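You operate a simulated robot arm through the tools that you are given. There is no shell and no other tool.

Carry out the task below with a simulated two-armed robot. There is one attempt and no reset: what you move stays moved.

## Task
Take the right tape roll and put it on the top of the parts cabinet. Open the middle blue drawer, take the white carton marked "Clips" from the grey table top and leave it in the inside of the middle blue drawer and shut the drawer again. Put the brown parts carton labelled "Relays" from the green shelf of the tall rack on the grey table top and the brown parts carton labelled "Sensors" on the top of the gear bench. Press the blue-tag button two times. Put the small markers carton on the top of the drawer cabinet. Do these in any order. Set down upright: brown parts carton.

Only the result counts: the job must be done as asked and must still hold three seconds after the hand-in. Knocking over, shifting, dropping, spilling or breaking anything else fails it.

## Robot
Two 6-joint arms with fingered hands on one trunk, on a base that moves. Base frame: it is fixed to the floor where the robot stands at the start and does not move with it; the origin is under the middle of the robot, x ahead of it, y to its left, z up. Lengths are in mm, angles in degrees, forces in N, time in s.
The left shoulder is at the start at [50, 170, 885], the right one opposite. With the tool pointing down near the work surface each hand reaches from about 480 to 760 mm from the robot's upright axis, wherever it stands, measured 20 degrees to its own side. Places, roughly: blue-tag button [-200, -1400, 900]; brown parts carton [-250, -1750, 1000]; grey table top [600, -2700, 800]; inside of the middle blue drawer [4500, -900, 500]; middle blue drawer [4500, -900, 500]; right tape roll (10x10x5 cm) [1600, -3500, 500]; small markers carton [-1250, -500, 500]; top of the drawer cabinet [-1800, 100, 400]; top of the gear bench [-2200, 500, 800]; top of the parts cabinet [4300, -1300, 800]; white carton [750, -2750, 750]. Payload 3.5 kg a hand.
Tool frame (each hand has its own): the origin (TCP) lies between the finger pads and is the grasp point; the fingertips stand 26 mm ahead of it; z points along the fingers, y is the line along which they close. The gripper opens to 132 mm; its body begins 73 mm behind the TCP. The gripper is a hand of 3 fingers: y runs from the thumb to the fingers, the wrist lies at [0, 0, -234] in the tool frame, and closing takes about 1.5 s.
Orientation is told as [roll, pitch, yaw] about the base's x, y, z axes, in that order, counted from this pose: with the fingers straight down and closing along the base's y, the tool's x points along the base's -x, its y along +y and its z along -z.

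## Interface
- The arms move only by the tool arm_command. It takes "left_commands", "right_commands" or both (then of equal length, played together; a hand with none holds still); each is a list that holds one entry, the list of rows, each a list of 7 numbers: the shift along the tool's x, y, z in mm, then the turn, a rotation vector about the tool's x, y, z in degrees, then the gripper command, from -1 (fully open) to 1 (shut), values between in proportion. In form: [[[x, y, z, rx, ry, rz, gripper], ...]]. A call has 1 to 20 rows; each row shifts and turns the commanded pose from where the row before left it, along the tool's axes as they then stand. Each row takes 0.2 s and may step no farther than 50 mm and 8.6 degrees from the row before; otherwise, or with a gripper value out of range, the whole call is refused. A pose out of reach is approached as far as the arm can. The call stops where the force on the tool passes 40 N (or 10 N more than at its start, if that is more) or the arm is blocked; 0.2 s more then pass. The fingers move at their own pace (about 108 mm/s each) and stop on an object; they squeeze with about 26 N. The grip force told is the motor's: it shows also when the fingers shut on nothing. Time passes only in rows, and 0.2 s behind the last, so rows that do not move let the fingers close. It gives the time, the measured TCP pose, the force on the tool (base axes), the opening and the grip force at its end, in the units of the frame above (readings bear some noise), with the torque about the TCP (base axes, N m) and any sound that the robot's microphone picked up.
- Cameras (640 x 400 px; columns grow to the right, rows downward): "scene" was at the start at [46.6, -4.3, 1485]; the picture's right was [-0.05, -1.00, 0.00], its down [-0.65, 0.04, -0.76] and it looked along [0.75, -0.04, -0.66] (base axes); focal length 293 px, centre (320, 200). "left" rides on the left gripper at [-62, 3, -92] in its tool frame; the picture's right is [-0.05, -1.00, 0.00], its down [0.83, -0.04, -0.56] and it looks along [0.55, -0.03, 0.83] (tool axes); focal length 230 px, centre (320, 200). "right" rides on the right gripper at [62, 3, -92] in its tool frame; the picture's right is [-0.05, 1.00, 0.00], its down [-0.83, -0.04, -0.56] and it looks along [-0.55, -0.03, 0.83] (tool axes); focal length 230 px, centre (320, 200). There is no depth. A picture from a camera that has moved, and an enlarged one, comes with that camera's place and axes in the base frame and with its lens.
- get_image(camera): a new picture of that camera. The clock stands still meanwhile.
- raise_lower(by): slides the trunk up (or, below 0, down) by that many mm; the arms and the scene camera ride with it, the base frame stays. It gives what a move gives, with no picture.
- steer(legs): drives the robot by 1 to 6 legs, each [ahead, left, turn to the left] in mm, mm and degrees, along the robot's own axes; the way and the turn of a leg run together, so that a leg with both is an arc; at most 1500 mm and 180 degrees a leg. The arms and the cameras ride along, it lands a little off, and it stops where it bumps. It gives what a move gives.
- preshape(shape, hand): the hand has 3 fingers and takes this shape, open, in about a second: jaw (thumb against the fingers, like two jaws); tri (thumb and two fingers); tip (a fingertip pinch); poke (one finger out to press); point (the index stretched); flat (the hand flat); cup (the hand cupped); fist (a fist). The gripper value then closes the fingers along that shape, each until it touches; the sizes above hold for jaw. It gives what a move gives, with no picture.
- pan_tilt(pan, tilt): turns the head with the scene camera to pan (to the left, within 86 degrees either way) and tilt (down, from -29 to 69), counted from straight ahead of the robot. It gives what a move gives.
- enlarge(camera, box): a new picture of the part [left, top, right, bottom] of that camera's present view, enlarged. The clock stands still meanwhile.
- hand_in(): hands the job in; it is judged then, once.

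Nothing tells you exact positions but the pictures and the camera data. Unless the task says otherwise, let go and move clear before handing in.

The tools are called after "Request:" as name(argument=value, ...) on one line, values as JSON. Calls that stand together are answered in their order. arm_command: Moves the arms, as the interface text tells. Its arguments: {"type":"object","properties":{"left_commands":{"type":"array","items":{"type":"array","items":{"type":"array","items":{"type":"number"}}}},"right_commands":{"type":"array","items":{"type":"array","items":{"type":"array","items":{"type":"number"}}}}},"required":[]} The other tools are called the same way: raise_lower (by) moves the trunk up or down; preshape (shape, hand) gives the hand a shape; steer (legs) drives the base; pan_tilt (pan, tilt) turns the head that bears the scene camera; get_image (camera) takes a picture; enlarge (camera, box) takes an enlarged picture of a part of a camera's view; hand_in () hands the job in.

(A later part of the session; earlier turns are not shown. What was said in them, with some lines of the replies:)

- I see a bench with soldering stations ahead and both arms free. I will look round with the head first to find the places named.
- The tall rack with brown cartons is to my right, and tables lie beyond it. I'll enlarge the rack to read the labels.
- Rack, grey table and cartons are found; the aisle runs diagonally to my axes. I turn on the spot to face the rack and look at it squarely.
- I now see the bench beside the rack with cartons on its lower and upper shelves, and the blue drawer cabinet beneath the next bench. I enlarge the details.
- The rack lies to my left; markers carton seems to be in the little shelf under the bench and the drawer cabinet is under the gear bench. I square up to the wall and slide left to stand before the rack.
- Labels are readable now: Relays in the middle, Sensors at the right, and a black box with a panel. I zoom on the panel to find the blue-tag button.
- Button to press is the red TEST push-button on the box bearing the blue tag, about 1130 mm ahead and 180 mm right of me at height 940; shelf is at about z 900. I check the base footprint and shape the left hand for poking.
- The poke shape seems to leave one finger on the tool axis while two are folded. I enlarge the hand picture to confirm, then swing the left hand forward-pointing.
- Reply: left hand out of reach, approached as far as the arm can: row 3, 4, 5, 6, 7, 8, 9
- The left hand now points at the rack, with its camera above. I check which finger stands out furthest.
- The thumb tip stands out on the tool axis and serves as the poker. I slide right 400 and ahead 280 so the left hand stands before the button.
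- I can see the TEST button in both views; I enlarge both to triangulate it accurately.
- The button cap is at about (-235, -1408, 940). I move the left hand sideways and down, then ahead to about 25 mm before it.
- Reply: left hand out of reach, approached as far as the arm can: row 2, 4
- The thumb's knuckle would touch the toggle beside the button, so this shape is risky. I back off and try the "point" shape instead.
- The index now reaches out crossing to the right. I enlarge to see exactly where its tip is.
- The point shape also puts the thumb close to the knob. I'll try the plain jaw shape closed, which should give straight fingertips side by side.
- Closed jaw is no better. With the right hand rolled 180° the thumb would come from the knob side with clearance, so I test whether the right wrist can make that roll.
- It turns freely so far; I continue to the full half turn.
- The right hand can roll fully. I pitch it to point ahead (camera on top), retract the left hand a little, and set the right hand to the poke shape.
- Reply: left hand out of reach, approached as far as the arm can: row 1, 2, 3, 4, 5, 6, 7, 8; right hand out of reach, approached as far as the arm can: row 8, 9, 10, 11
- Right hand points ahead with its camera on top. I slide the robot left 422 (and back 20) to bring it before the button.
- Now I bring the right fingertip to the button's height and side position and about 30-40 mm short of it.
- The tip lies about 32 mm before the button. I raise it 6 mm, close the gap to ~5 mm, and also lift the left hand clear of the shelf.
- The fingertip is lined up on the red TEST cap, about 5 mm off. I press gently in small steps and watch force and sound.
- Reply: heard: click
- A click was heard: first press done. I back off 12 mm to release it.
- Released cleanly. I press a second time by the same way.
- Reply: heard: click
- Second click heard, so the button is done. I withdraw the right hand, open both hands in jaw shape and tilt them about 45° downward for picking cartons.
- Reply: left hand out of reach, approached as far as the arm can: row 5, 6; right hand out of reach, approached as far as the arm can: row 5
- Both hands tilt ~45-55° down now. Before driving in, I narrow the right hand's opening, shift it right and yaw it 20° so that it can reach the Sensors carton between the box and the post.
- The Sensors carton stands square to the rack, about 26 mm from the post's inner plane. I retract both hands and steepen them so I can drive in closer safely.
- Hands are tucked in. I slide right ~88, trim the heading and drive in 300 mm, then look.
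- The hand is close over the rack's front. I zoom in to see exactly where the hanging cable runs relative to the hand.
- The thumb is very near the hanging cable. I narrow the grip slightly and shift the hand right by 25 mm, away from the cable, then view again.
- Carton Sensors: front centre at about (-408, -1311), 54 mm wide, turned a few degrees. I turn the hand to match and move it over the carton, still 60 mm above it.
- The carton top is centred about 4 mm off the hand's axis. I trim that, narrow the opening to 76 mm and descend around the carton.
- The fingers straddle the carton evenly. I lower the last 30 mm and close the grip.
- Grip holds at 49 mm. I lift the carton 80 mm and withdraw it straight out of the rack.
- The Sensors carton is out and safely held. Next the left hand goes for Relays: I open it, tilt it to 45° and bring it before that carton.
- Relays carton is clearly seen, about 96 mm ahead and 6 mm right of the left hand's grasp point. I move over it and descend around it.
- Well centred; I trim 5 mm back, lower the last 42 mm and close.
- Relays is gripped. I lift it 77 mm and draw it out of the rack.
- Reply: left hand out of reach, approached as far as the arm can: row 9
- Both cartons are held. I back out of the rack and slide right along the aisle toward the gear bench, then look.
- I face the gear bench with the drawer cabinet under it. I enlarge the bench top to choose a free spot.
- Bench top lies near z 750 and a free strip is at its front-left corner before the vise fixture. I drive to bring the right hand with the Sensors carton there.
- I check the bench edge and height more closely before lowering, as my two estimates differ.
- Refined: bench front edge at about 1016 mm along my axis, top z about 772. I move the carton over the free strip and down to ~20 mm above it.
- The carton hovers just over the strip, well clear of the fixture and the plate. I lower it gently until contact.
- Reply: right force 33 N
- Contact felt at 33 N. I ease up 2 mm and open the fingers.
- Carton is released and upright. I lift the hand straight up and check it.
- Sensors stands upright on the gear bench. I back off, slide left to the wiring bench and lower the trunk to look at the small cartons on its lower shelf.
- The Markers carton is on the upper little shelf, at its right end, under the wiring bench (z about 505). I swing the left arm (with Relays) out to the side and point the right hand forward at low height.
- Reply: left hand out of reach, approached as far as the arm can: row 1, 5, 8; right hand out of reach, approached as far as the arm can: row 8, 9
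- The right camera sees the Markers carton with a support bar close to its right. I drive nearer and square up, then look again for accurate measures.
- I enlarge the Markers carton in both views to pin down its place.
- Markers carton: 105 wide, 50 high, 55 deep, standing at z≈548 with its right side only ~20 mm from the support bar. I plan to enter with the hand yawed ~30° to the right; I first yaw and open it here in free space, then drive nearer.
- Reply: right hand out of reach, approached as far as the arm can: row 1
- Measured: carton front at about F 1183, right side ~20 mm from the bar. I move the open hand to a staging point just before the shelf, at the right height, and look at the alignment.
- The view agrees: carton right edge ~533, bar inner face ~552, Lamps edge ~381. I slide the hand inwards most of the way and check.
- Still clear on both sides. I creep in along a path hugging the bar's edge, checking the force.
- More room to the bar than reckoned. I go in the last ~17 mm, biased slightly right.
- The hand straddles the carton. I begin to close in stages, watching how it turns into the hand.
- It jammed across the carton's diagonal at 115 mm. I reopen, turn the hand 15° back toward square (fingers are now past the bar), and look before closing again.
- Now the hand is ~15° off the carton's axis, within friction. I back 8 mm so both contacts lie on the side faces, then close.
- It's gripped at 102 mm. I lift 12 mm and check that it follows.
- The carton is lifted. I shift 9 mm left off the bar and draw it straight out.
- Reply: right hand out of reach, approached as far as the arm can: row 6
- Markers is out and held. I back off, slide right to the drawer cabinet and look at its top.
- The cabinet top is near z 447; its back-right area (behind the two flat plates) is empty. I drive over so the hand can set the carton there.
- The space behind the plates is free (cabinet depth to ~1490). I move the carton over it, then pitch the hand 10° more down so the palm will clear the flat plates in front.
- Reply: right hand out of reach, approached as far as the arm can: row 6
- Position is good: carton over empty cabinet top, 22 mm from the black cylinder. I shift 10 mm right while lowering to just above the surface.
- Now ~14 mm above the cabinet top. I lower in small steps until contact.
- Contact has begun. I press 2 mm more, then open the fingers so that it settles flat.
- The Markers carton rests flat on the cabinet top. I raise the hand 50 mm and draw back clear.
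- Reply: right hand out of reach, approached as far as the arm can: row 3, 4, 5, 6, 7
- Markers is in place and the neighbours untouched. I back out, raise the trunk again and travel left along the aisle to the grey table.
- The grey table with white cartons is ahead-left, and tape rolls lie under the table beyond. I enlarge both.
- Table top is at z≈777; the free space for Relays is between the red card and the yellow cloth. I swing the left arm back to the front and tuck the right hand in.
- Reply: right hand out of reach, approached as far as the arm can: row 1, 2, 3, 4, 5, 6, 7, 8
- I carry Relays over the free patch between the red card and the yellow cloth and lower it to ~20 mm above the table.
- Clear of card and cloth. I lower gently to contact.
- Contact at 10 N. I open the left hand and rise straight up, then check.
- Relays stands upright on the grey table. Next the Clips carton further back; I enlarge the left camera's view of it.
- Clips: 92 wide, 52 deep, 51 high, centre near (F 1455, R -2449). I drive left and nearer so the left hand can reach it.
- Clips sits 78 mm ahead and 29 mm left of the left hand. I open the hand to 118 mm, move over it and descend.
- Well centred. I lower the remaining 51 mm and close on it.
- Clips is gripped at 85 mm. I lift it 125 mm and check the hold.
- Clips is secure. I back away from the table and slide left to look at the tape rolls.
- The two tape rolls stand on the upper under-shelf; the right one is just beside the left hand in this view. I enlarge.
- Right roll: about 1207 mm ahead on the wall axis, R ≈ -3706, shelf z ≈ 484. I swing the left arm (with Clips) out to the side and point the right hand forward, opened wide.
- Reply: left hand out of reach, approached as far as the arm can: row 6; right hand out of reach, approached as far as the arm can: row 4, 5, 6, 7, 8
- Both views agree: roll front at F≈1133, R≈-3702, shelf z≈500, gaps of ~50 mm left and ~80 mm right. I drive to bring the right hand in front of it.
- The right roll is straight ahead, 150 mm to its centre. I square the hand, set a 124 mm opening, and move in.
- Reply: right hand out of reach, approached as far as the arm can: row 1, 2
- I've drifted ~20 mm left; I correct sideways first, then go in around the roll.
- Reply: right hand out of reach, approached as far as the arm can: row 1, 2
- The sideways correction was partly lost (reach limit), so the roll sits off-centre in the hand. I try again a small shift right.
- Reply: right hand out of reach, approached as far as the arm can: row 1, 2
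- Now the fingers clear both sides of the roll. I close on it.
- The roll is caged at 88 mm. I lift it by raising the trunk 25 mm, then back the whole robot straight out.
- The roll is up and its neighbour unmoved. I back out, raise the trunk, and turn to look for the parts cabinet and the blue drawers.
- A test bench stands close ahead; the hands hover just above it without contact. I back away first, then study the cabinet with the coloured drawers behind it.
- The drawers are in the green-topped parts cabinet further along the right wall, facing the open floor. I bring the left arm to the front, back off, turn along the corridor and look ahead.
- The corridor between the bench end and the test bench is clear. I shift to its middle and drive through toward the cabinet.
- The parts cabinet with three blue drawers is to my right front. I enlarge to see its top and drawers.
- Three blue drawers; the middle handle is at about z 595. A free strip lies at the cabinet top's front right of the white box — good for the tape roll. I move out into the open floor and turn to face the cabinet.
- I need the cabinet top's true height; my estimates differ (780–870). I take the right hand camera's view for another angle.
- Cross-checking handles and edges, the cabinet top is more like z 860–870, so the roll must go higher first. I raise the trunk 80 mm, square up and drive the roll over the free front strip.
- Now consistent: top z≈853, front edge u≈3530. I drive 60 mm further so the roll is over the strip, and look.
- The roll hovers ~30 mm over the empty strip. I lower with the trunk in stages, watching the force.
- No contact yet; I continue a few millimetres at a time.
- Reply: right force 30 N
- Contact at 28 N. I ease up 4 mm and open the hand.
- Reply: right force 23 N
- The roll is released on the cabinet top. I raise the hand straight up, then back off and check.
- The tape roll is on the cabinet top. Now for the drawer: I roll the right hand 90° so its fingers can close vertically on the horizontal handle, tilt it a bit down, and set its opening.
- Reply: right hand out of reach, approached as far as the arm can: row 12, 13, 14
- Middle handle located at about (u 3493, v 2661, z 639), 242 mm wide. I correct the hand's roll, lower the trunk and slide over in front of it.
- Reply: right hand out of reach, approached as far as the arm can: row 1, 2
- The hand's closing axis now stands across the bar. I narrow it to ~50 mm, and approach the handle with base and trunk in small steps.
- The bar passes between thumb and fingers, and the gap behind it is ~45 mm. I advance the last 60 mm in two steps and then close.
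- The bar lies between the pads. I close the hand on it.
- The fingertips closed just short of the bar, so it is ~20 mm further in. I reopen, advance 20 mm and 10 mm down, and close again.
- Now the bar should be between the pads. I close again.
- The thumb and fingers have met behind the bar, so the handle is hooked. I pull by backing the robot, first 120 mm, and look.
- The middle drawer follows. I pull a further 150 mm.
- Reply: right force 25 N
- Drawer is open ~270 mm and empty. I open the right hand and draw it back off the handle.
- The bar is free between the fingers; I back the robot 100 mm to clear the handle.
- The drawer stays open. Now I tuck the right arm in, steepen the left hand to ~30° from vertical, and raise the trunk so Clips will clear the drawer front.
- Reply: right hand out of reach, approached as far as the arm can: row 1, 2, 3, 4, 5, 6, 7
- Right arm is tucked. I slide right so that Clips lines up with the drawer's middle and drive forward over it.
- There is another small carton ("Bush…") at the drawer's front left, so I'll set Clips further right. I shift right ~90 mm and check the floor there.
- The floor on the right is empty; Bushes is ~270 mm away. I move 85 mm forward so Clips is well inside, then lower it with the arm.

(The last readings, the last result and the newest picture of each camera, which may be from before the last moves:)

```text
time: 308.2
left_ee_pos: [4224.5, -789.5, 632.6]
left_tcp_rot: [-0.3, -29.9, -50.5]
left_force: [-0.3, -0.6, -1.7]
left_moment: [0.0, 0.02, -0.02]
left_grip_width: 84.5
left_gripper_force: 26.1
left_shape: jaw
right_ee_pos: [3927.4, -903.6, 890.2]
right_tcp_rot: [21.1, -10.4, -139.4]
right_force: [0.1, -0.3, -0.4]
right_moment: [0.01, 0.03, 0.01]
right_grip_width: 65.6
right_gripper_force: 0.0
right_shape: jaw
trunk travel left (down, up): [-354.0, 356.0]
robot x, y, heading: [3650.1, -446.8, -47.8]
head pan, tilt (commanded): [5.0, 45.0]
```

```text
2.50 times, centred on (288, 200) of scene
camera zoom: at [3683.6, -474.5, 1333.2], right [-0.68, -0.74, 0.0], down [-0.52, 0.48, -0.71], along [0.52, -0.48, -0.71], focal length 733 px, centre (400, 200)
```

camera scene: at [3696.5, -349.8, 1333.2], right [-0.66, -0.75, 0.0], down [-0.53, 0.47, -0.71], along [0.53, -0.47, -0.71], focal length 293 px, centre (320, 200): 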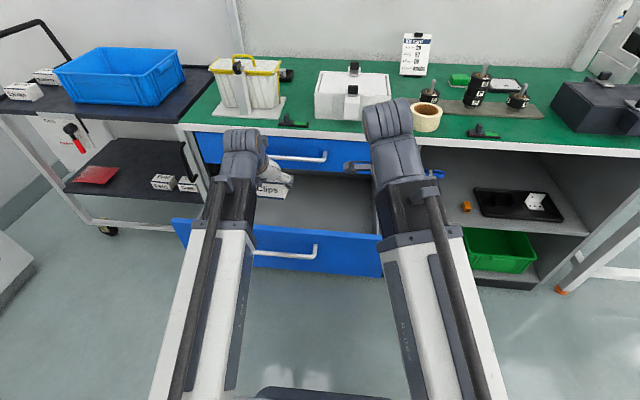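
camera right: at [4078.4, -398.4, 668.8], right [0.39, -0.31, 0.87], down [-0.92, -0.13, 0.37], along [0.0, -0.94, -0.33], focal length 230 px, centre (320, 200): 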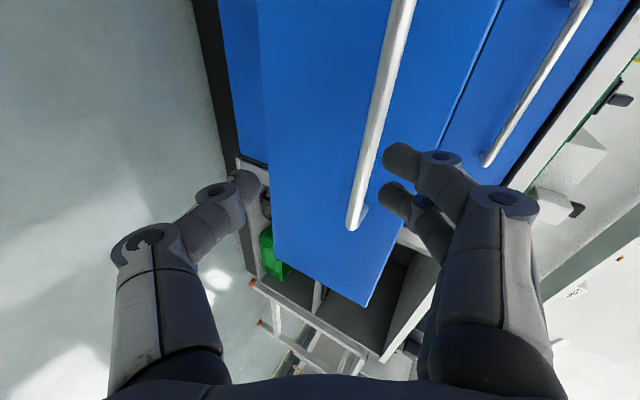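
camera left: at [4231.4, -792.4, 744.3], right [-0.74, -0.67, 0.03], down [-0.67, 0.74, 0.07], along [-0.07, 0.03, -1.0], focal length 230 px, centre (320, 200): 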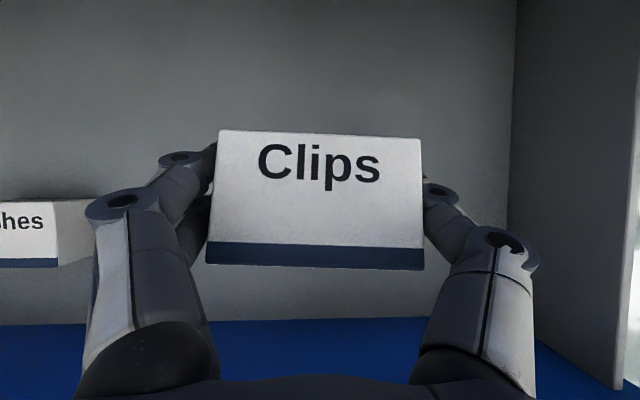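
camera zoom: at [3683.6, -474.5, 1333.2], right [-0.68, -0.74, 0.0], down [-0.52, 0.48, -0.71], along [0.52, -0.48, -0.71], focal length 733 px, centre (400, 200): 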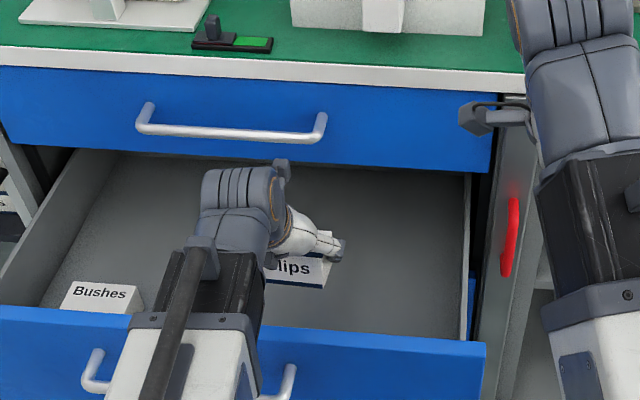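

Elbow is high, so the forearm clears the drawer front. I lower further toward the drawer floor.

Request:
arm_command(left_commands=[[[15, 0, 26, 0, 0, 0, 0.2], [12.5, 0, 21.7, 0, 0, 0, 0.2], [5, 0, 8.7, 0, 0, 0, 0.2]]])

Request:
get_image(camera="left")

Request:
enlarge(camera="scene", box=[160, 120, 416, 280])

```text
time: 309.0
left_ee_pos: [4224.8, -788.4, 566.7]
left_tcp_rot: [-0.1, -29.9, -50.6]
left_force: [-0.7, -0.5, -2.2]
left_moment: [0.02, 0.01, -0.02]
left_grip_width: 84.7
left_gripper_force: 26.2
left_shape: jaw
right_ee_pos: [3926.8, -904.5, 888.2]
right_tcp_rot: [21.0, -10.4, -139.3]
right_force: [0.9, 0.9, 0.2]
right_moment: [0.03, -0.04, -0.01]
right_grip_width: 65.5
right_gripper_force: 0.1
right_shape: jaw
trunk travel left (down, up): [-354.0, 356.0]
robot x, y, heading: [3648.8, -453.6, -47.6]
head pan, tilt (commanded): [5.0, 45.0]
```

```text
taken
camera left: at [4232.2, -791.7, 678.5], right [-0.74, -0.67, 0.03], down [-0.66, 0.74, 0.07], along [-0.07, 0.03, -1.0], focal length 230 px, centre (320, 200)
```

left: 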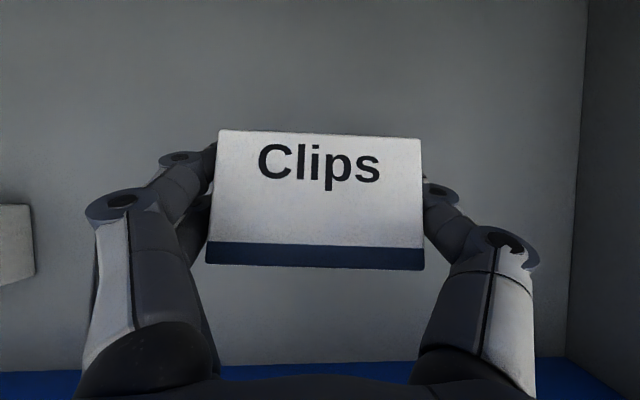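

```text
2.50 times, centred on (288, 200) of scene
camera zoom: at [3683.7, -474.5, 1333.1], right [-0.68, -0.74, 0.0], down [-0.52, 0.48, -0.71], along [0.52, -0.48, -0.71], focal length 733 px, centre (400, 200)
```

zoom: 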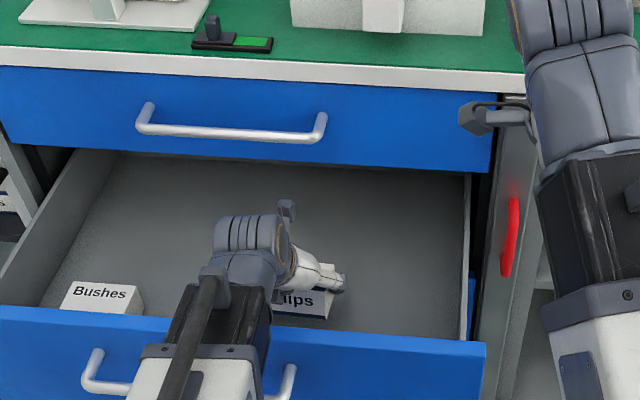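

Close to the floor now. I lower by small steps until I feel it.

Request:
arm_command(left_commands=[[[2.5, 0, 4.3, 0, 0, 0, 0.2], [2, 0, 3.5, 0, 0, 0, 0.2], [1.5, 0, 2.6, 0, 0, 0, 0.2], [1.5, 0, 2.6, 0, 0, 0, 0.2]]])

```text
time: 310.0
left_ee_pos: [4224.0, -786.8, 551.0]
left_tcp_rot: [-0.1, -29.9, -50.6]
left_force: [0.6, 1.0, -1.6]
left_moment: [0.01, 0.01, 0.0]
left_grip_width: 84.6
left_gripper_force: 26.1
left_shape: jaw
right_ee_pos: [3927.2, -902.3, 889.6]
right_tcp_rot: [21.1, -10.5, -139.4]
right_force: [0.2, -0.8, -0.1]
right_moment: [0.01, -0.02, 0.0]
right_grip_width: 65.7
right_gripper_force: 0.0
right_shape: jaw
trunk travel left (down, up): [-354.0, 356.0]
robot x, y, heading: [3647.6, -446.5, -47.7]
head pan, tilt (commanded): [5.0, 45.0]
```

Request:
arm_command(left_commands=[[[2, 0, 3.5, 0, 0, 0, 0.2], [1.5, 0, 2.6, 0, 0, 0, 0.2], [1.5, 0, 2.6, 0, 0, 0, 0.2]]])

Request:
enlarge(camera="scene", box=[230, 190, 326, 250])

```text
time: 310.8
left_ee_pos: [4223.6, -787.5, 542.2]
left_tcp_rot: [0.0, -29.9, -50.6]
left_force: [-0.1, 0.4, -0.7]
left_moment: [0.0, 0.04, -0.02]
left_grip_width: 84.4
left_gripper_force: 26.2
left_shape: jaw
right_ee_pos: [3927.1, -903.9, 888.2]
right_tcp_rot: [21.0, -10.5, -139.4]
right_force: [0.2, 0.0, -0.3]
right_moment: [0.04, -0.03, 0.02]
right_grip_width: 65.5
right_gripper_force: 0.1
right_shape: jaw
trunk travel left (down, up): [-354.0, 356.0]
robot x, y, heading: [3646.4, -451.9, -47.8]
head pan, tilt (commanded): [5.0, 45.0]
```

```text
6.67 times, centred on (278, 220) of scene
camera zoom: at [3683.7, -474.5, 1333.1], right [-0.68, -0.74, 0.0], down [-0.52, 0.48, -0.71], along [0.52, -0.48, -0.71], focal length 1955 px, centre (600, 67)
```

zoom: 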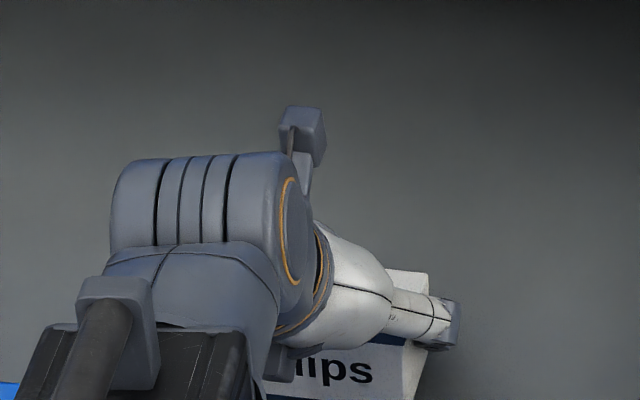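

Not yet touching; I keep lowering in small steps.

Request:
arm_command(left_commands=[[[2, 0, 3.5, 0, 0, 0, 0.2], [1.5, 0, 2.6, 0, 0, 0, 0.2], [1.5, 0, 2.6, 0, 0, 0, 0.2]]])

Request:
arm_command(left_commands=[[[1.5, 0, 2.6, 0, 0, 0, 0.2], [1.5, 0, 2.6, 0, 0, 0, 0.2], [1.5, 0, 2.6, 0, 0, 0, 0.2]]])

```text
time: 311.6
left_ee_pos: [4223.9, -787.3, 531.0]
left_tcp_rot: [-0.1, -30.0, -50.6]
left_force: [0.0, -0.8, -1.5]
left_moment: [0.01, -0.04, 0.0]
left_grip_width: 84.8
left_gripper_force: 26.2
left_shape: jaw
right_ee_pos: [3927.9, -903.5, 889.0]
right_tcp_rot: [21.2, -10.6, -139.4]
right_force: [0.1, 0.3, -0.2]
right_moment: [0.01, 0.0, 0.01]
right_grip_width: 65.5
right_gripper_force: 0.1
right_shape: jaw
trunk travel left (down, up): [-354.0, 356.0]
robot x, y, heading: [3644.8, -452.2, -47.5]
head pan, tilt (commanded): [5.0, 45.0]
```

```text
time: 312.4
left_ee_pos: [4222.3, -787.6, 525.5]
left_tcp_rot: [-0.1, -30.3, -50.6]
left_force: [0.4, 1.4, 26.6]
left_moment: [-0.35, -0.24, -0.1]
left_grip_width: 84.5
left_gripper_force: 25.6
left_shape: jaw
right_ee_pos: [3925.8, -903.0, 890.4]
right_tcp_rot: [21.2, -10.4, -139.5]
right_force: [-0.1, 0.5, -0.2]
right_moment: [0.0, -0.01, 0.0]
right_grip_width: 65.8
right_gripper_force: 0.0
right_shape: jaw
trunk travel left (down, up): [-354.0, 356.0]
robot x, y, heading: [3647.9, -445.3, -47.4]
head pan, tilt (commanded): [5.0, 45.0]
```

Floor contact. I ease up 1 mm, open the fingers, and raise the hand straight out.

Request:
arm_command(left_commands=[[[-0.6, 0, -1, 0, 0, 0, 0], [0, 0, 0, 0, 0, 0, -0.4], [0, 0, 0, 0, 0, 0, -0.6], [0, 0, 0, 0, 0, 0, -0.75], [0, 0, 0, 0, 0, 0, -0.75]]])

Request:
get_image(camera="left")

```text
time: 313.6
left_ee_pos: [4223.2, -785.9, 523.2]
left_tcp_rot: [-0.1, -30.0, -50.7]
left_force: [0.5, 0.0, -0.4]
left_moment: [0.0, -0.02, -0.02]
left_grip_width: 115.3
left_gripper_force: 0.1
left_shape: jaw
right_ee_pos: [3927.6, -904.1, 889.6]
right_tcp_rot: [21.1, -10.4, -139.5]
right_force: [-0.5, 0.3, 0.2]
right_moment: [0.01, 0.01, 0.01]
right_grip_width: 65.4
right_gripper_force: 0.1
right_shape: jaw
trunk travel left (down, up): [-354.0, 356.0]
robot x, y, heading: [3647.3, -450.0, -47.4]
head pan, tilt (commanded): [5.0, 45.0]
```

```text
taken
camera left: at [4230.6, -789.5, 635.1], right [-0.74, -0.67, 0.03], down [-0.66, 0.74, 0.07], along [-0.07, 0.03, -1.0], focal length 230 px, centre (320, 200)
```

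left: 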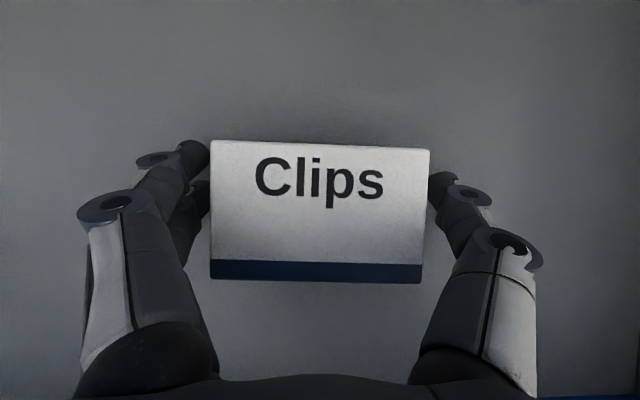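

Clips lies flat in the drawer. I lift the left hand straight up and out.

Request:
arm_command(left_commands=[[[-10, 0, -17.3, 0, 0, 0, -0.75], [-15, 0, -26, 0, 0, 0, -0.75], [-20, 0, -34.6, 0, 0, 0, -0.75], [-20, 0, -34.6, 0, 0, 0, -0.75], [-20, 0, -34.6, 0, 0, 0, -0.75], [-20, 0, -34.6, 0, 0, 0, -0.75], [-20, 0, -34.6, 0, 0, 0, -0.75]]])

Request:
get_image(camera="left")

Request:
get_image(camera="scene")

```text
time: 315.2
left_ee_pos: [4224.2, -787.7, 772.9]
left_tcp_rot: [0.0, -30.1, -50.5]
left_force: [0.7, 0.1, -0.2]
left_moment: [-0.02, -0.01, 0.02]
left_grip_width: 115.2
left_gripper_force: 0.1
left_shape: jaw
right_ee_pos: [3928.1, -904.4, 889.0]
right_tcp_rot: [21.2, -10.5, -139.4]
right_force: [0.0, 0.3, 0.2]
right_moment: [0.0, -0.02, -0.02]
right_grip_width: 65.8
right_gripper_force: 0.1
right_shape: jaw
trunk travel left (down, up): [-354.0, 356.0]
robot x, y, heading: [3649.1, -446.9, -47.5]
head pan, tilt (commanded): [5.0, 45.0]
```

```text
taken
camera left: at [4231.0, -790.6, 885.1], right [-0.74, -0.67, 0.03], down [-0.67, 0.74, 0.07], along [-0.06, 0.03, -1.0], focal length 230 px, centre (320, 200)
```

left: 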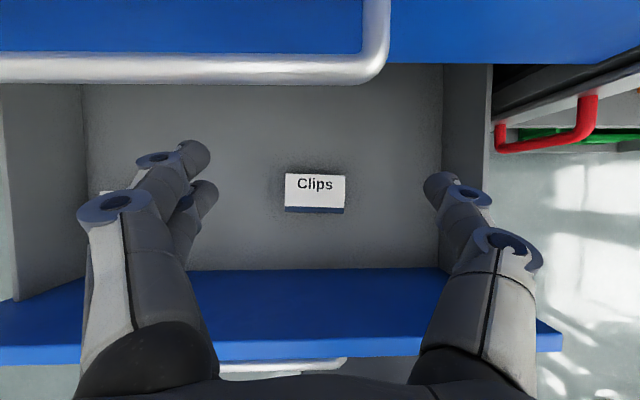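

```text
taken
camera scene: at [3683.6, -474.4, 1333.1], right [-0.68, -0.74, 0.0], down [-0.52, 0.48, -0.71], along [0.52, -0.48, -0.71], focal length 293 px, centre (320, 200)
```

scene: 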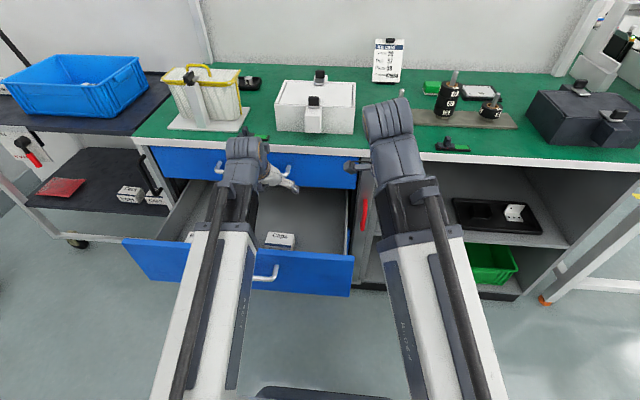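

Clips is inside and Bushes untouched. I back away, then shape the left hand into a fist pointing forward to push the drawer shut.

Request:
steer(legs=[[-480, 0, 0]])

Request:
arm_command(left_commands=[[[-10.4, 0, 6, 0, -8, 0, 0], [-9.5, 0, 7.4, 0, -8, 0, 0], [-8.3, 0, 8.6, 0, -8, 0, 0], [-7.1, 0, 9.7, 0, -8, 0, 0], [-5.6, 0, 10.6, 0, -8, 0, 0], [-4.1, 0, 11.3, 0, -8, 0, 0]]])

Request:
preshape(hand="left", shape="fist")

Request:
raise_lower(by=-170)

Request:
get_image(camera="left")

Request:
pan_tilt(pan=0, tilt=30)

Request:
get_image(camera="scene")

```text
time: 318.0
left_ee_pos: [3900.5, -435.0, 772.1]
left_tcp_rot: [-0.1, -29.8, -50.6]
left_force: [0.2, -0.9, 0.6]
left_moment: [-0.01, 0.0, -0.01]
left_grip_width: 115.3
left_gripper_force: 0.1
left_shape: jaw
right_ee_pos: [3604.3, -550.4, 887.9]
right_tcp_rot: [21.1, -10.5, -139.5]
right_force: [-0.4, 0.8, -0.5]
right_moment: [0.03, 0.0, 0.01]
right_grip_width: 65.6
right_gripper_force: 0.1
right_shape: jaw
trunk travel left (down, up): [-354.0, 356.0]
robot x, y, heading: [3320.5, -97.2, -47.4]
head pan, tilt (commanded): [5.0, 45.0]
```

```text
time: 319.4
left_ee_pos: [3945.7, -491.4, 773.0]
left_tcp_rot: [-0.5, -78.1, -50.2]
left_force: [0.0, 0.1, 0.5]
left_moment: [-0.02, 0.01, 0.01]
left_grip_width: 66.7
left_gripper_force: 0.0
left_shape: jaw
right_ee_pos: [3603.0, -550.8, 888.5]
right_tcp_rot: [21.1, -10.6, -139.5]
right_force: [-0.7, -0.4, 0.0]
right_moment: [-0.02, 0.01, 0.03]
right_grip_width: 65.6
right_gripper_force: 0.0
right_shape: jaw
trunk travel left (down, up): [-354.0, 356.0]
robot x, y, heading: [3328.1, -93.8, -47.4]
head pan, tilt (commanded): [5.0, 45.0]
```

```text
time: 320.3
left_ee_pos: [3945.0, -490.6, 773.7]
left_tcp_rot: [-0.4, -78.1, -50.3]
left_force: [0.1, 0.8, -0.3]
left_moment: [-0.02, 0.01, 0.0]
left_grip_width: 0.0
left_gripper_force: 0.0
left_shape: fist
right_ee_pos: [3604.2, -551.3, 887.9]
right_tcp_rot: [21.1, -10.5, -139.5]
right_force: [-0.9, -0.1, 0.2]
right_moment: [-0.03, -0.05, 0.0]
right_grip_width: 65.5
right_gripper_force: 0.0
right_shape: jaw
trunk travel left (down, up): [-354.0, 356.0]
robot x, y, heading: [3326.4, -94.1, -47.5]
head pan, tilt (commanded): [5.0, 45.0]
```

```text
time: 322.2
left_ee_pos: [3945.5, -490.4, 602.4]
left_tcp_rot: [-0.5, -78.0, -50.2]
left_force: [-0.4, -0.2, 0.3]
left_moment: [0.0, 0.01, 0.0]
left_grip_width: 0.0
left_gripper_force: 0.1
left_shape: fist
right_ee_pos: [3604.1, -551.0, 719.2]
right_tcp_rot: [21.3, -10.4, -139.5]
right_force: [0.5, 0.2, 1.0]
right_moment: [-0.02, 0.0, -0.01]
right_grip_width: 65.7
right_gripper_force: 0.2
right_shape: jaw
trunk travel left (down, up): [-184.0, 526.0]
robot x, y, heading: [3324.6, -94.8, -47.6]
head pan, tilt (commanded): [5.0, 45.0]
```

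```text
taken
camera left: at [3899.4, -428.3, 684.2], right [-0.77, -0.64, 0.05], down [-0.49, 0.53, -0.7], along [0.42, -0.56, -0.71], focal length 230 px, centre (320, 200)
```

left: 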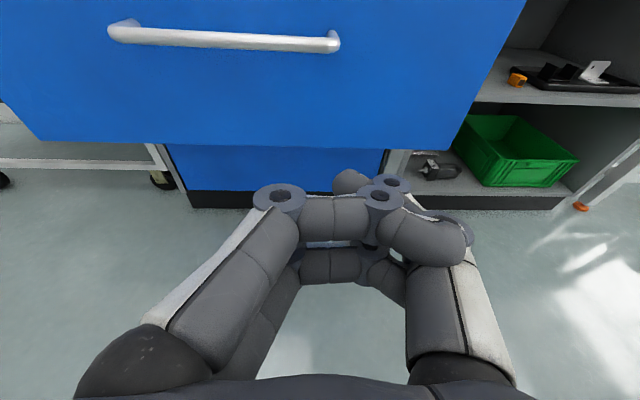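

```text
time: 323.0
left_ee_pos: [3945.9, -490.3, 602.3]
left_tcp_rot: [-0.5, -78.0, -50.3]
left_force: [-0.3, 0.3, -0.2]
left_moment: [-0.04, -0.04, -0.02]
left_grip_width: 0.0
left_gripper_force: 0.0
left_shape: fist
right_ee_pos: [3603.3, -550.2, 719.5]
right_tcp_rot: [21.1, -10.5, -139.5]
right_force: [-0.4, -0.8, 0.5]
right_moment: [-0.02, -0.01, 0.04]
right_grip_width: 65.5
right_gripper_force: 0.0
right_shape: jaw
trunk travel left (down, up): [-184.0, 526.0]
robot x, y, heading: [3324.5, -95.3, -47.3]
head pan, tilt (commanded): [0.0, 30.0]
```

```text
taken
camera scene: at [3361.2, -132.8, 1185.7], right [-0.74, -0.68, 0.0], down [-0.34, 0.37, -0.87], along [0.58, -0.64, -0.5], focal length 293 px, centre (320, 200)
```

scene: 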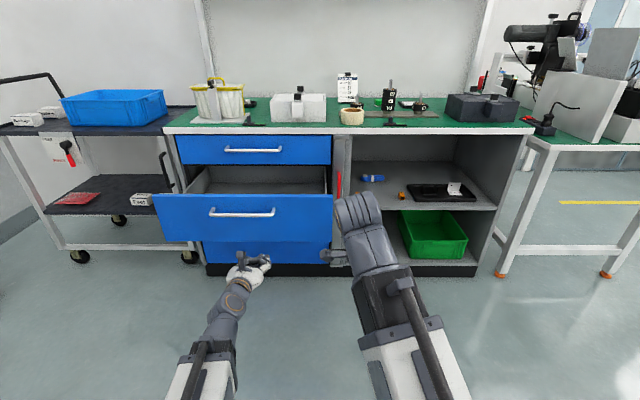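

The fist is ready. I align it with the handle bar (z≈628, centre) and drive up to it.

Request:
raise_lower(by=25)

Request:
steer(legs=[[0, 90, 0], [160, 0, 0]])

Request:
get_image(camera="left")

Request:
get_image(camera="scene")

```text
time: 323.7
left_ee_pos: [3945.1, -491.1, 628.0]
left_tcp_rot: [-0.5, -77.9, -50.2]
left_force: [0.2, 0.7, 0.5]
left_moment: [-0.01, 0.01, 0.0]
left_grip_width: 0.1
left_gripper_force: 0.0
left_shape: fist
right_ee_pos: [3604.3, -549.7, 743.2]
right_tcp_rot: [21.0, -10.5, -139.5]
right_force: [-0.3, 0.2, 0.3]
right_moment: [-0.03, -0.02, -0.01]
right_grip_width: 65.7
right_gripper_force: 0.1
right_shape: jaw
trunk travel left (down, up): [-209.0, 501.0]
robot x, y, heading: [3325.0, -95.1, -47.7]
head pan, tilt (commanded): [0.0, 30.0]
```

```text
time: 325.8
left_ee_pos: [4118.1, -543.9, 628.4]
left_tcp_rot: [-0.5, -78.0, -50.1]
left_force: [-0.2, 0.4, 0.6]
left_moment: [0.02, 0.03, 0.04]
left_grip_width: 0.1
left_gripper_force: 0.1
left_shape: fist
right_ee_pos: [3774.4, -605.0, 743.0]
right_tcp_rot: [21.1, -10.4, -139.4]
right_force: [-1.0, 0.4, -0.2]
right_moment: [0.0, 0.01, -0.01]
right_grip_width: 66.0
right_gripper_force: 0.0
right_shape: jaw
trunk travel left (down, up): [-209.0, 501.0]
robot x, y, heading: [3496.1, -149.7, -47.3]
head pan, tilt (commanded): [0.0, 30.0]
```

```text
taken
camera left: at [4071.4, -482.2, 709.1], right [-0.76, -0.64, 0.05], down [-0.49, 0.52, -0.7], along [0.42, -0.56, -0.71], focal length 230 px, centre (320, 200)
```

left: 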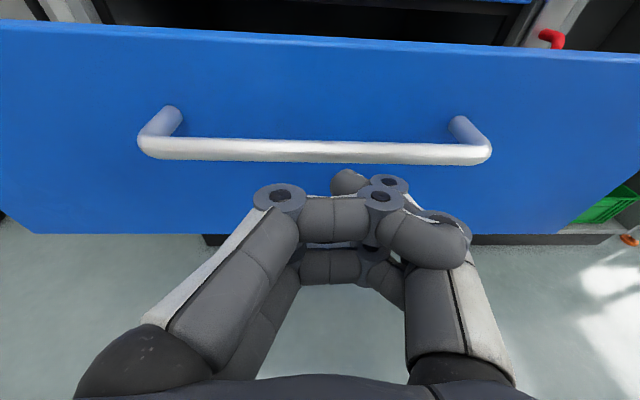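

```text
taken
camera scene: at [3532.6, -187.6, 1210.8], right [-0.74, -0.68, 0.0], down [-0.34, 0.37, -0.87], along [0.59, -0.64, -0.5], focal length 293 px, centre (320, 200)
```

scene: 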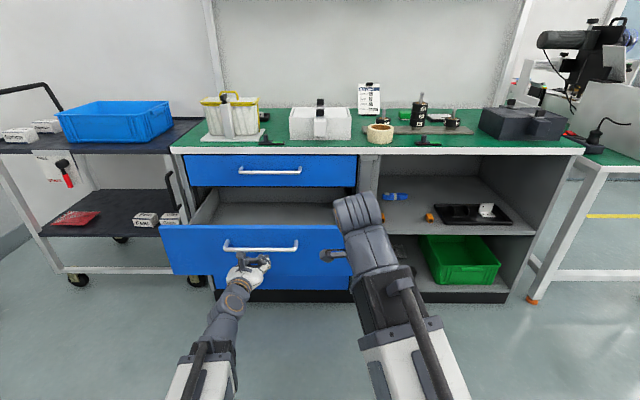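

The fist faces the bar squarely, ~40 mm away. I drive forward 120 mm to begin pushing and check.

Request:
steer(legs=[[120, 0, 0]])

Request:
get_image(camera="left")

Request:
get_image(camera="scene")

```text
time: 327.1
left_ee_pos: [4200.8, -629.2, 627.5]
left_tcp_rot: [-0.4, -78.0, -49.9]
left_force: [0.5, 0.2, -0.4]
left_moment: [0.04, 0.04, 0.01]
left_grip_width: 0.0
left_gripper_force: 0.1
left_shape: fist
right_ee_pos: [3859.2, -692.4, 744.8]
right_tcp_rot: [21.1, -10.4, -139.1]
right_force: [0.2, -0.8, 0.0]
right_moment: [0.01, 0.01, 0.0]
right_grip_width: 65.7
right_gripper_force: 0.1
right_shape: jaw
trunk travel left (down, up): [-209.0, 501.0]
robot x, y, heading: [3578.4, -238.3, -47.4]
head pan, tilt (commanded): [0.0, 30.0]
```

```text
taken
camera left: at [4154.2, -568.0, 709.1], right [-0.76, -0.65, 0.05], down [-0.49, 0.52, -0.7], along [0.42, -0.56, -0.71], focal length 230 px, centre (320, 200)
```

left: 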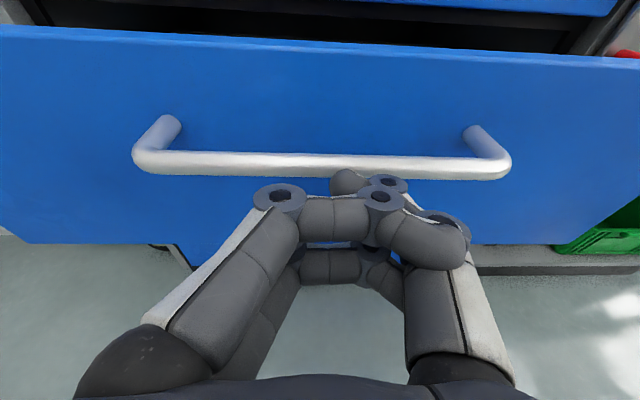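

```text
taken
camera scene: at [3614.2, -275.7, 1210.8], right [-0.73, -0.68, 0.0], down [-0.34, 0.37, -0.87], along [0.59, -0.64, -0.5], focal length 293 px, centre (320, 200)
```

scene: 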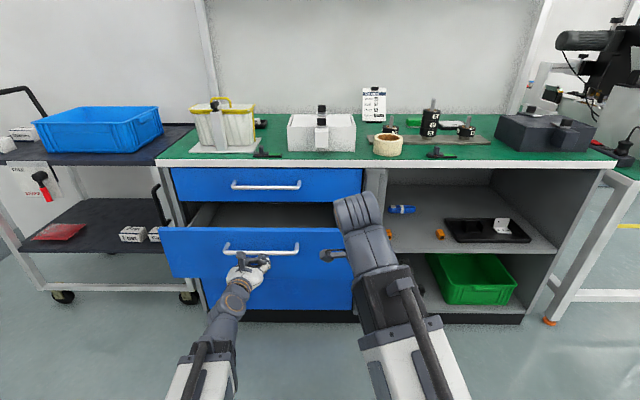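

The drawer moves easily. I keep pushing: 140 mm more, then in smaller steps.

Request:
steer(legs=[[140, 0, 0]])

Request:
get_image(camera="scene")

Request:
get_image(camera="left")

```text
time: 328.4
left_ee_pos: [4293.1, -734.2, 628.5]
left_tcp_rot: [-0.5, -78.0, -49.9]
left_force: [0.7, -0.3, -0.5]
left_moment: [0.04, -0.05, -0.01]
left_grip_width: 0.0
left_gripper_force: 0.2
left_shape: fist
right_ee_pos: [3950.1, -793.5, 744.6]
right_tcp_rot: [21.2, -10.5, -139.3]
right_force: [0.2, -0.2, 1.3]
right_moment: [0.0, -0.04, -0.02]
right_grip_width: 65.5
right_gripper_force: 0.1
right_shape: jaw
trunk travel left (down, up): [-209.0, 501.0]
robot x, y, heading: [3672.6, -339.8, -47.5]
head pan, tilt (commanded): [0.0, 30.0]
```

```text
taken
camera scene: at [3707.4, -376.8, 1210.8], right [-0.74, -0.68, 0.0], down [-0.34, 0.37, -0.87], along [0.59, -0.64, -0.5], focal length 293 px, centre (320, 200)
```

scene: 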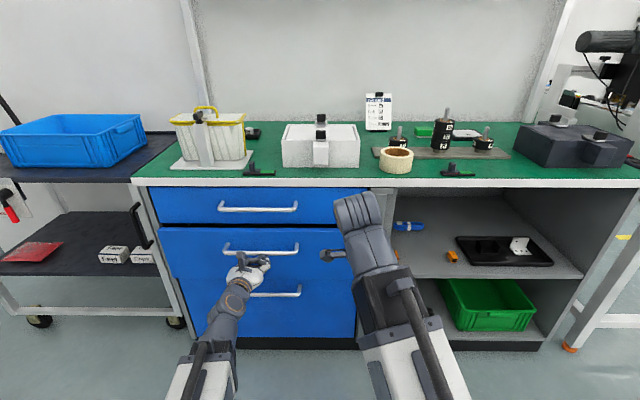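

```text
taken
camera left: at [4246.6, -670.7, 709.0], right [-0.76, -0.64, 0.05], down [-0.49, 0.52, -0.7], along [0.42, -0.56, -0.71], focal length 230 px, centre (320, 200)
```

left: 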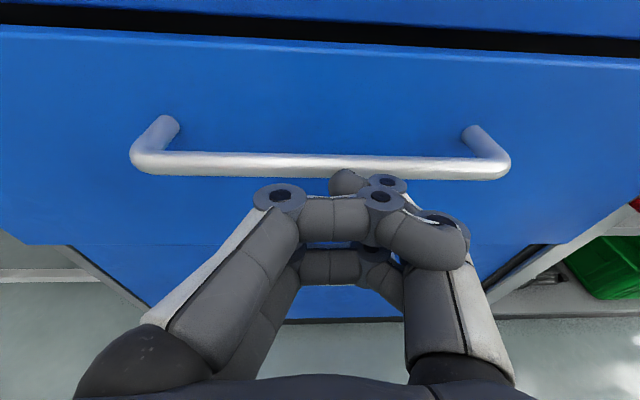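

Nearly shut. I push the remainder in small steps, watching the force.

Request:
steer(legs=[[30, 0, 0]])

Request:
enlarge(camera="scene", box=[120, 160, 376, 320])

```text
time: 329.2
left_ee_pos: [4313.4, -755.3, 628.6]
left_tcp_rot: [-0.4, -78.0, -50.0]
left_force: [0.6, 0.0, -0.8]
left_moment: [0.02, 0.01, -0.01]
left_grip_width: 0.0
left_gripper_force: 0.0
left_shape: fist
right_ee_pos: [3973.6, -817.5, 744.4]
right_tcp_rot: [21.1, -10.5, -139.1]
right_force: [0.0, -0.1, 0.2]
right_moment: [0.01, 0.04, -0.01]
right_grip_width: 65.7
right_gripper_force: 0.1
right_shape: jaw
trunk travel left (down, up): [-209.0, 501.0]
robot x, y, heading: [3691.2, -363.1, -47.5]
head pan, tilt (commanded): [0.0, 30.0]
```

```text
2.50 times, centred on (248, 240) of scene
camera zoom: at [3728.5, -399.6, 1210.8], right [-0.73, -0.68, 0.0], down [-0.34, 0.37, -0.87], along [0.59, -0.64, -0.5], focal length 733 px, centre (500, 100)
```

zoom: 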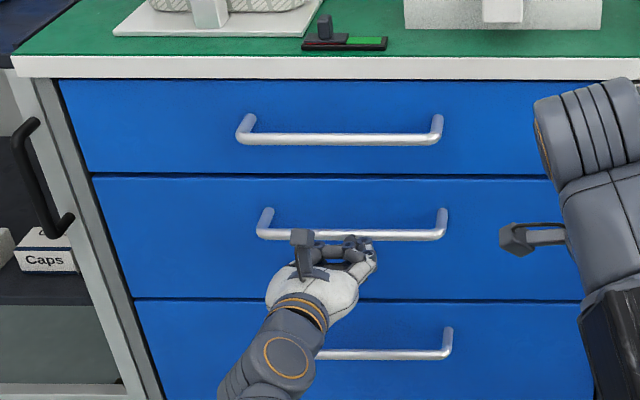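

It looks flush. I press gently a little more to be sure it is fully home.

Request:
arm_command(left_commands=[[[0, 0, 4, 0, 0, 0, 0], [0, 0, 4, 0, 0, 0, 0], [0, 0, 4, 0, 0, 0, 0], [0, 0, 4, 0, 0, 0, 0]]])

Request:
enlarge(camera="scene", box=[120, 160, 376, 320])

```text
time: 330.1
left_ee_pos: [4317.4, -763.1, 626.5]
left_tcp_rot: [-0.8, -78.0, -50.2]
left_force: [-18.1, 15.5, 8.3]
left_moment: [-0.07, 0.03, -0.2]
left_grip_width: 0.1
left_gripper_force: 0.0
left_shape: fist
right_ee_pos: [3970.4, -815.6, 744.7]
right_tcp_rot: [21.3, -10.5, -139.3]
right_force: [-0.5, 0.2, 0.1]
right_moment: [0.03, 0.01, 0.06]
right_grip_width: 65.5
right_gripper_force: 0.0
right_shape: jaw
trunk travel left (down, up): [-209.0, 501.0]
robot x, y, heading: [3691.7, -363.2, -46.9]
head pan, tilt (commanded): [0.0, 30.0]
stopped in row 4 (left hand): the force on the tool passed its limit at 47 N (the readings are from after the stop); the commanded pose is now the measured one
```

```text
2.50 times, centred on (248, 240) of scene
camera zoom: at [3726.2, -398.1, 1211.0], right [-0.73, -0.68, 0.0], down [-0.34, 0.37, -0.87], along [0.59, -0.64, -0.5], focal length 733 px, centre (500, 100)
```

zoom: 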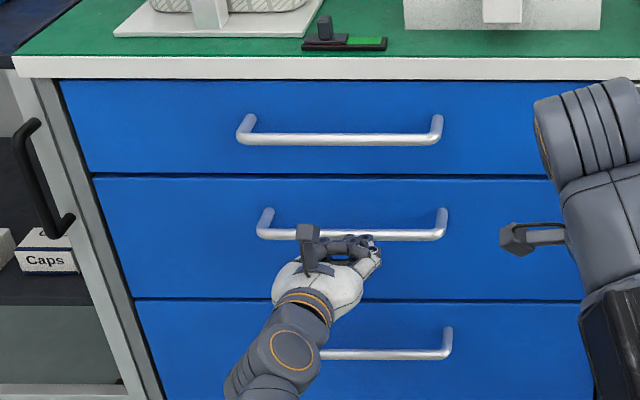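

The force rose sharply: the drawer is fully shut. I back off carefully and check that it stays shut.

Request:
steer(legs=[[-60, 0, 0]])

Request:
get_image(camera="scene")

Request:
steer(legs=[[-250, 0, 0]])

Request:
raise_lower(by=260)

Request:
get_image(camera="scene")

Request:
enlarge(camera="scene", box=[160, 160, 480, 360])

```text
time: 331.1
left_ee_pos: [4278.3, -720.5, 624.6]
left_tcp_rot: [-0.7, -78.0, -50.0]
left_force: [0.1, -0.1, 0.0]
left_moment: [-0.02, -0.02, -0.01]
left_grip_width: 0.0
left_gripper_force: 0.0
left_shape: fist
right_ee_pos: [3930.6, -771.5, 744.4]
right_tcp_rot: [21.1, -10.5, -139.3]
right_force: [-0.2, -0.3, 0.4]
right_moment: [0.0, 0.03, -0.01]
right_grip_width: 65.6
right_gripper_force: 0.1
right_shape: jaw
trunk travel left (down, up): [-209.0, 501.0]
robot x, y, heading: [3652.5, -318.4, -47.2]
head pan, tilt (commanded): [0.0, 30.0]
```

```text
taken
camera scene: at [3686.9, -354.7, 1210.7], right [-0.73, -0.68, 0.0], down [-0.34, 0.37, -0.87], along [0.59, -0.64, -0.5], focal length 293 px, centre (320, 200)
```

scene: 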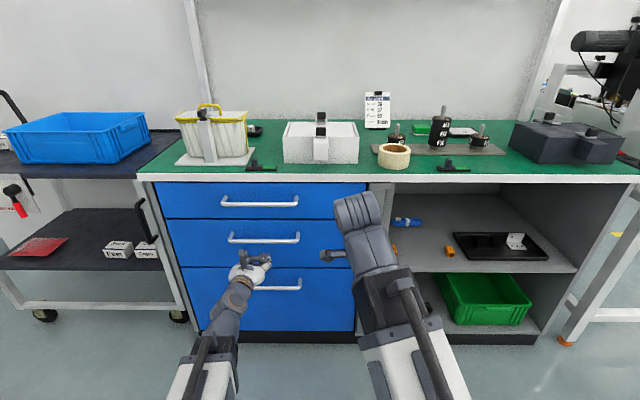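

```text
time: 332.9
left_ee_pos: [4109.6, -541.7, 624.8]
left_tcp_rot: [-0.7, -77.8, -50.3]
left_force: [0.0, -0.3, -0.1]
left_moment: [-0.02, 0.01, 0.03]
left_grip_width: 0.0
left_gripper_force: 0.0
left_shape: fist
right_ee_pos: [3762.8, -591.5, 743.2]
right_tcp_rot: [21.1, -10.5, -139.5]
right_force: [0.7, -0.1, 0.8]
right_moment: [0.02, -0.01, -0.01]
right_grip_width: 65.8
right_gripper_force: 0.0
right_shape: jaw
trunk travel left (down, up): [-209.0, 501.0]
robot x, y, heading: [3483.7, -137.1, -47.4]
head pan, tilt (commanded): [0.0, 30.0]
```

```text
time: 335.5
left_ee_pos: [4110.1, -541.1, 882.6]
left_tcp_rot: [-0.6, -78.0, -50.3]
left_force: [0.0, -0.6, -0.1]
left_moment: [0.01, -0.01, -0.03]
left_grip_width: 0.0
left_gripper_force: 0.1
left_shape: fist
right_ee_pos: [3763.2, -591.0, 1004.5]
right_tcp_rot: [21.0, -10.5, -139.5]
right_force: [0.4, -1.0, 0.0]
right_moment: [0.01, -0.04, 0.02]
right_grip_width: 65.7
right_gripper_force: 0.0
right_shape: jaw
trunk travel left (down, up): [-469.0, 241.0]
robot x, y, heading: [3483.9, -136.6, -47.5]
head pan, tilt (commanded): [0.0, 30.0]
```

```text
taken
camera scene: at [3520.0, -173.4, 1470.7], right [-0.74, -0.68, 0.0], down [-0.34, 0.37, -0.87], along [0.58, -0.64, -0.5], focal length 293 px, centre (320, 200)
```

scene: 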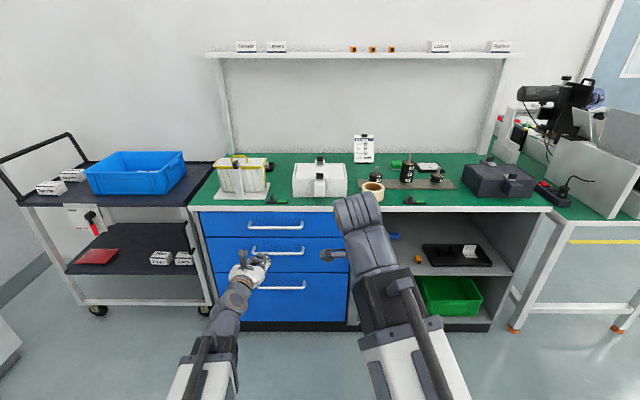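

```text
2.00 times, centred on (320, 260) of scene
camera zoom: at [3520.0, -173.4, 1470.7], right [-0.74, -0.68, 0.0], down [-0.34, 0.37, -0.87], along [0.58, -0.64, -0.5], focal length 586 px, centre (320, 80)
```

zoom: 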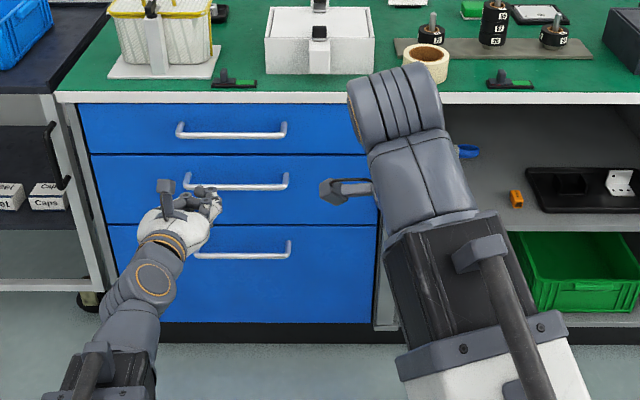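

The drawer is shut, and the tape roll and every carton stand where asked. The button gave two clicks, and both hands are empty and clear. I hand the job in.

Request:
hand_in()

```text
The job is handed in.
```

I handed the job in with every part done as asked, but I don't have the verdict. I checked each placement in the camera pictures as I made it and did not go back to look again before handing in.

- **Blue-tag button:** I pressed the red TEST button on the box with the blue tag twice, and a click was heard each time.
- **Relays carton:** it stands upright on the grey table top, between the red card and the yellow cloth.
- **Sensors carton:** it stands upright at the front left of the gear bench.
- **Markers carton:** it lies flat on the top of the drawer cabinet, behind the two flat plates.
- **Right tape roll:** it sits on the top of the parts cabinet, near the front edge, to the right of the white box.
- **Clips carton:** it lies flat in the middle blue drawer, well clear of the "Bushes" carton already there. I pushed the drawer until it would go no further, and it stayed shut when I backed away.

On the way out of the tape-roll area I turned with my hands low over the test bench before I had seen it there. The forces on the hands stayed low and nothing looked disturbed, but I had no close picture from before to compare.
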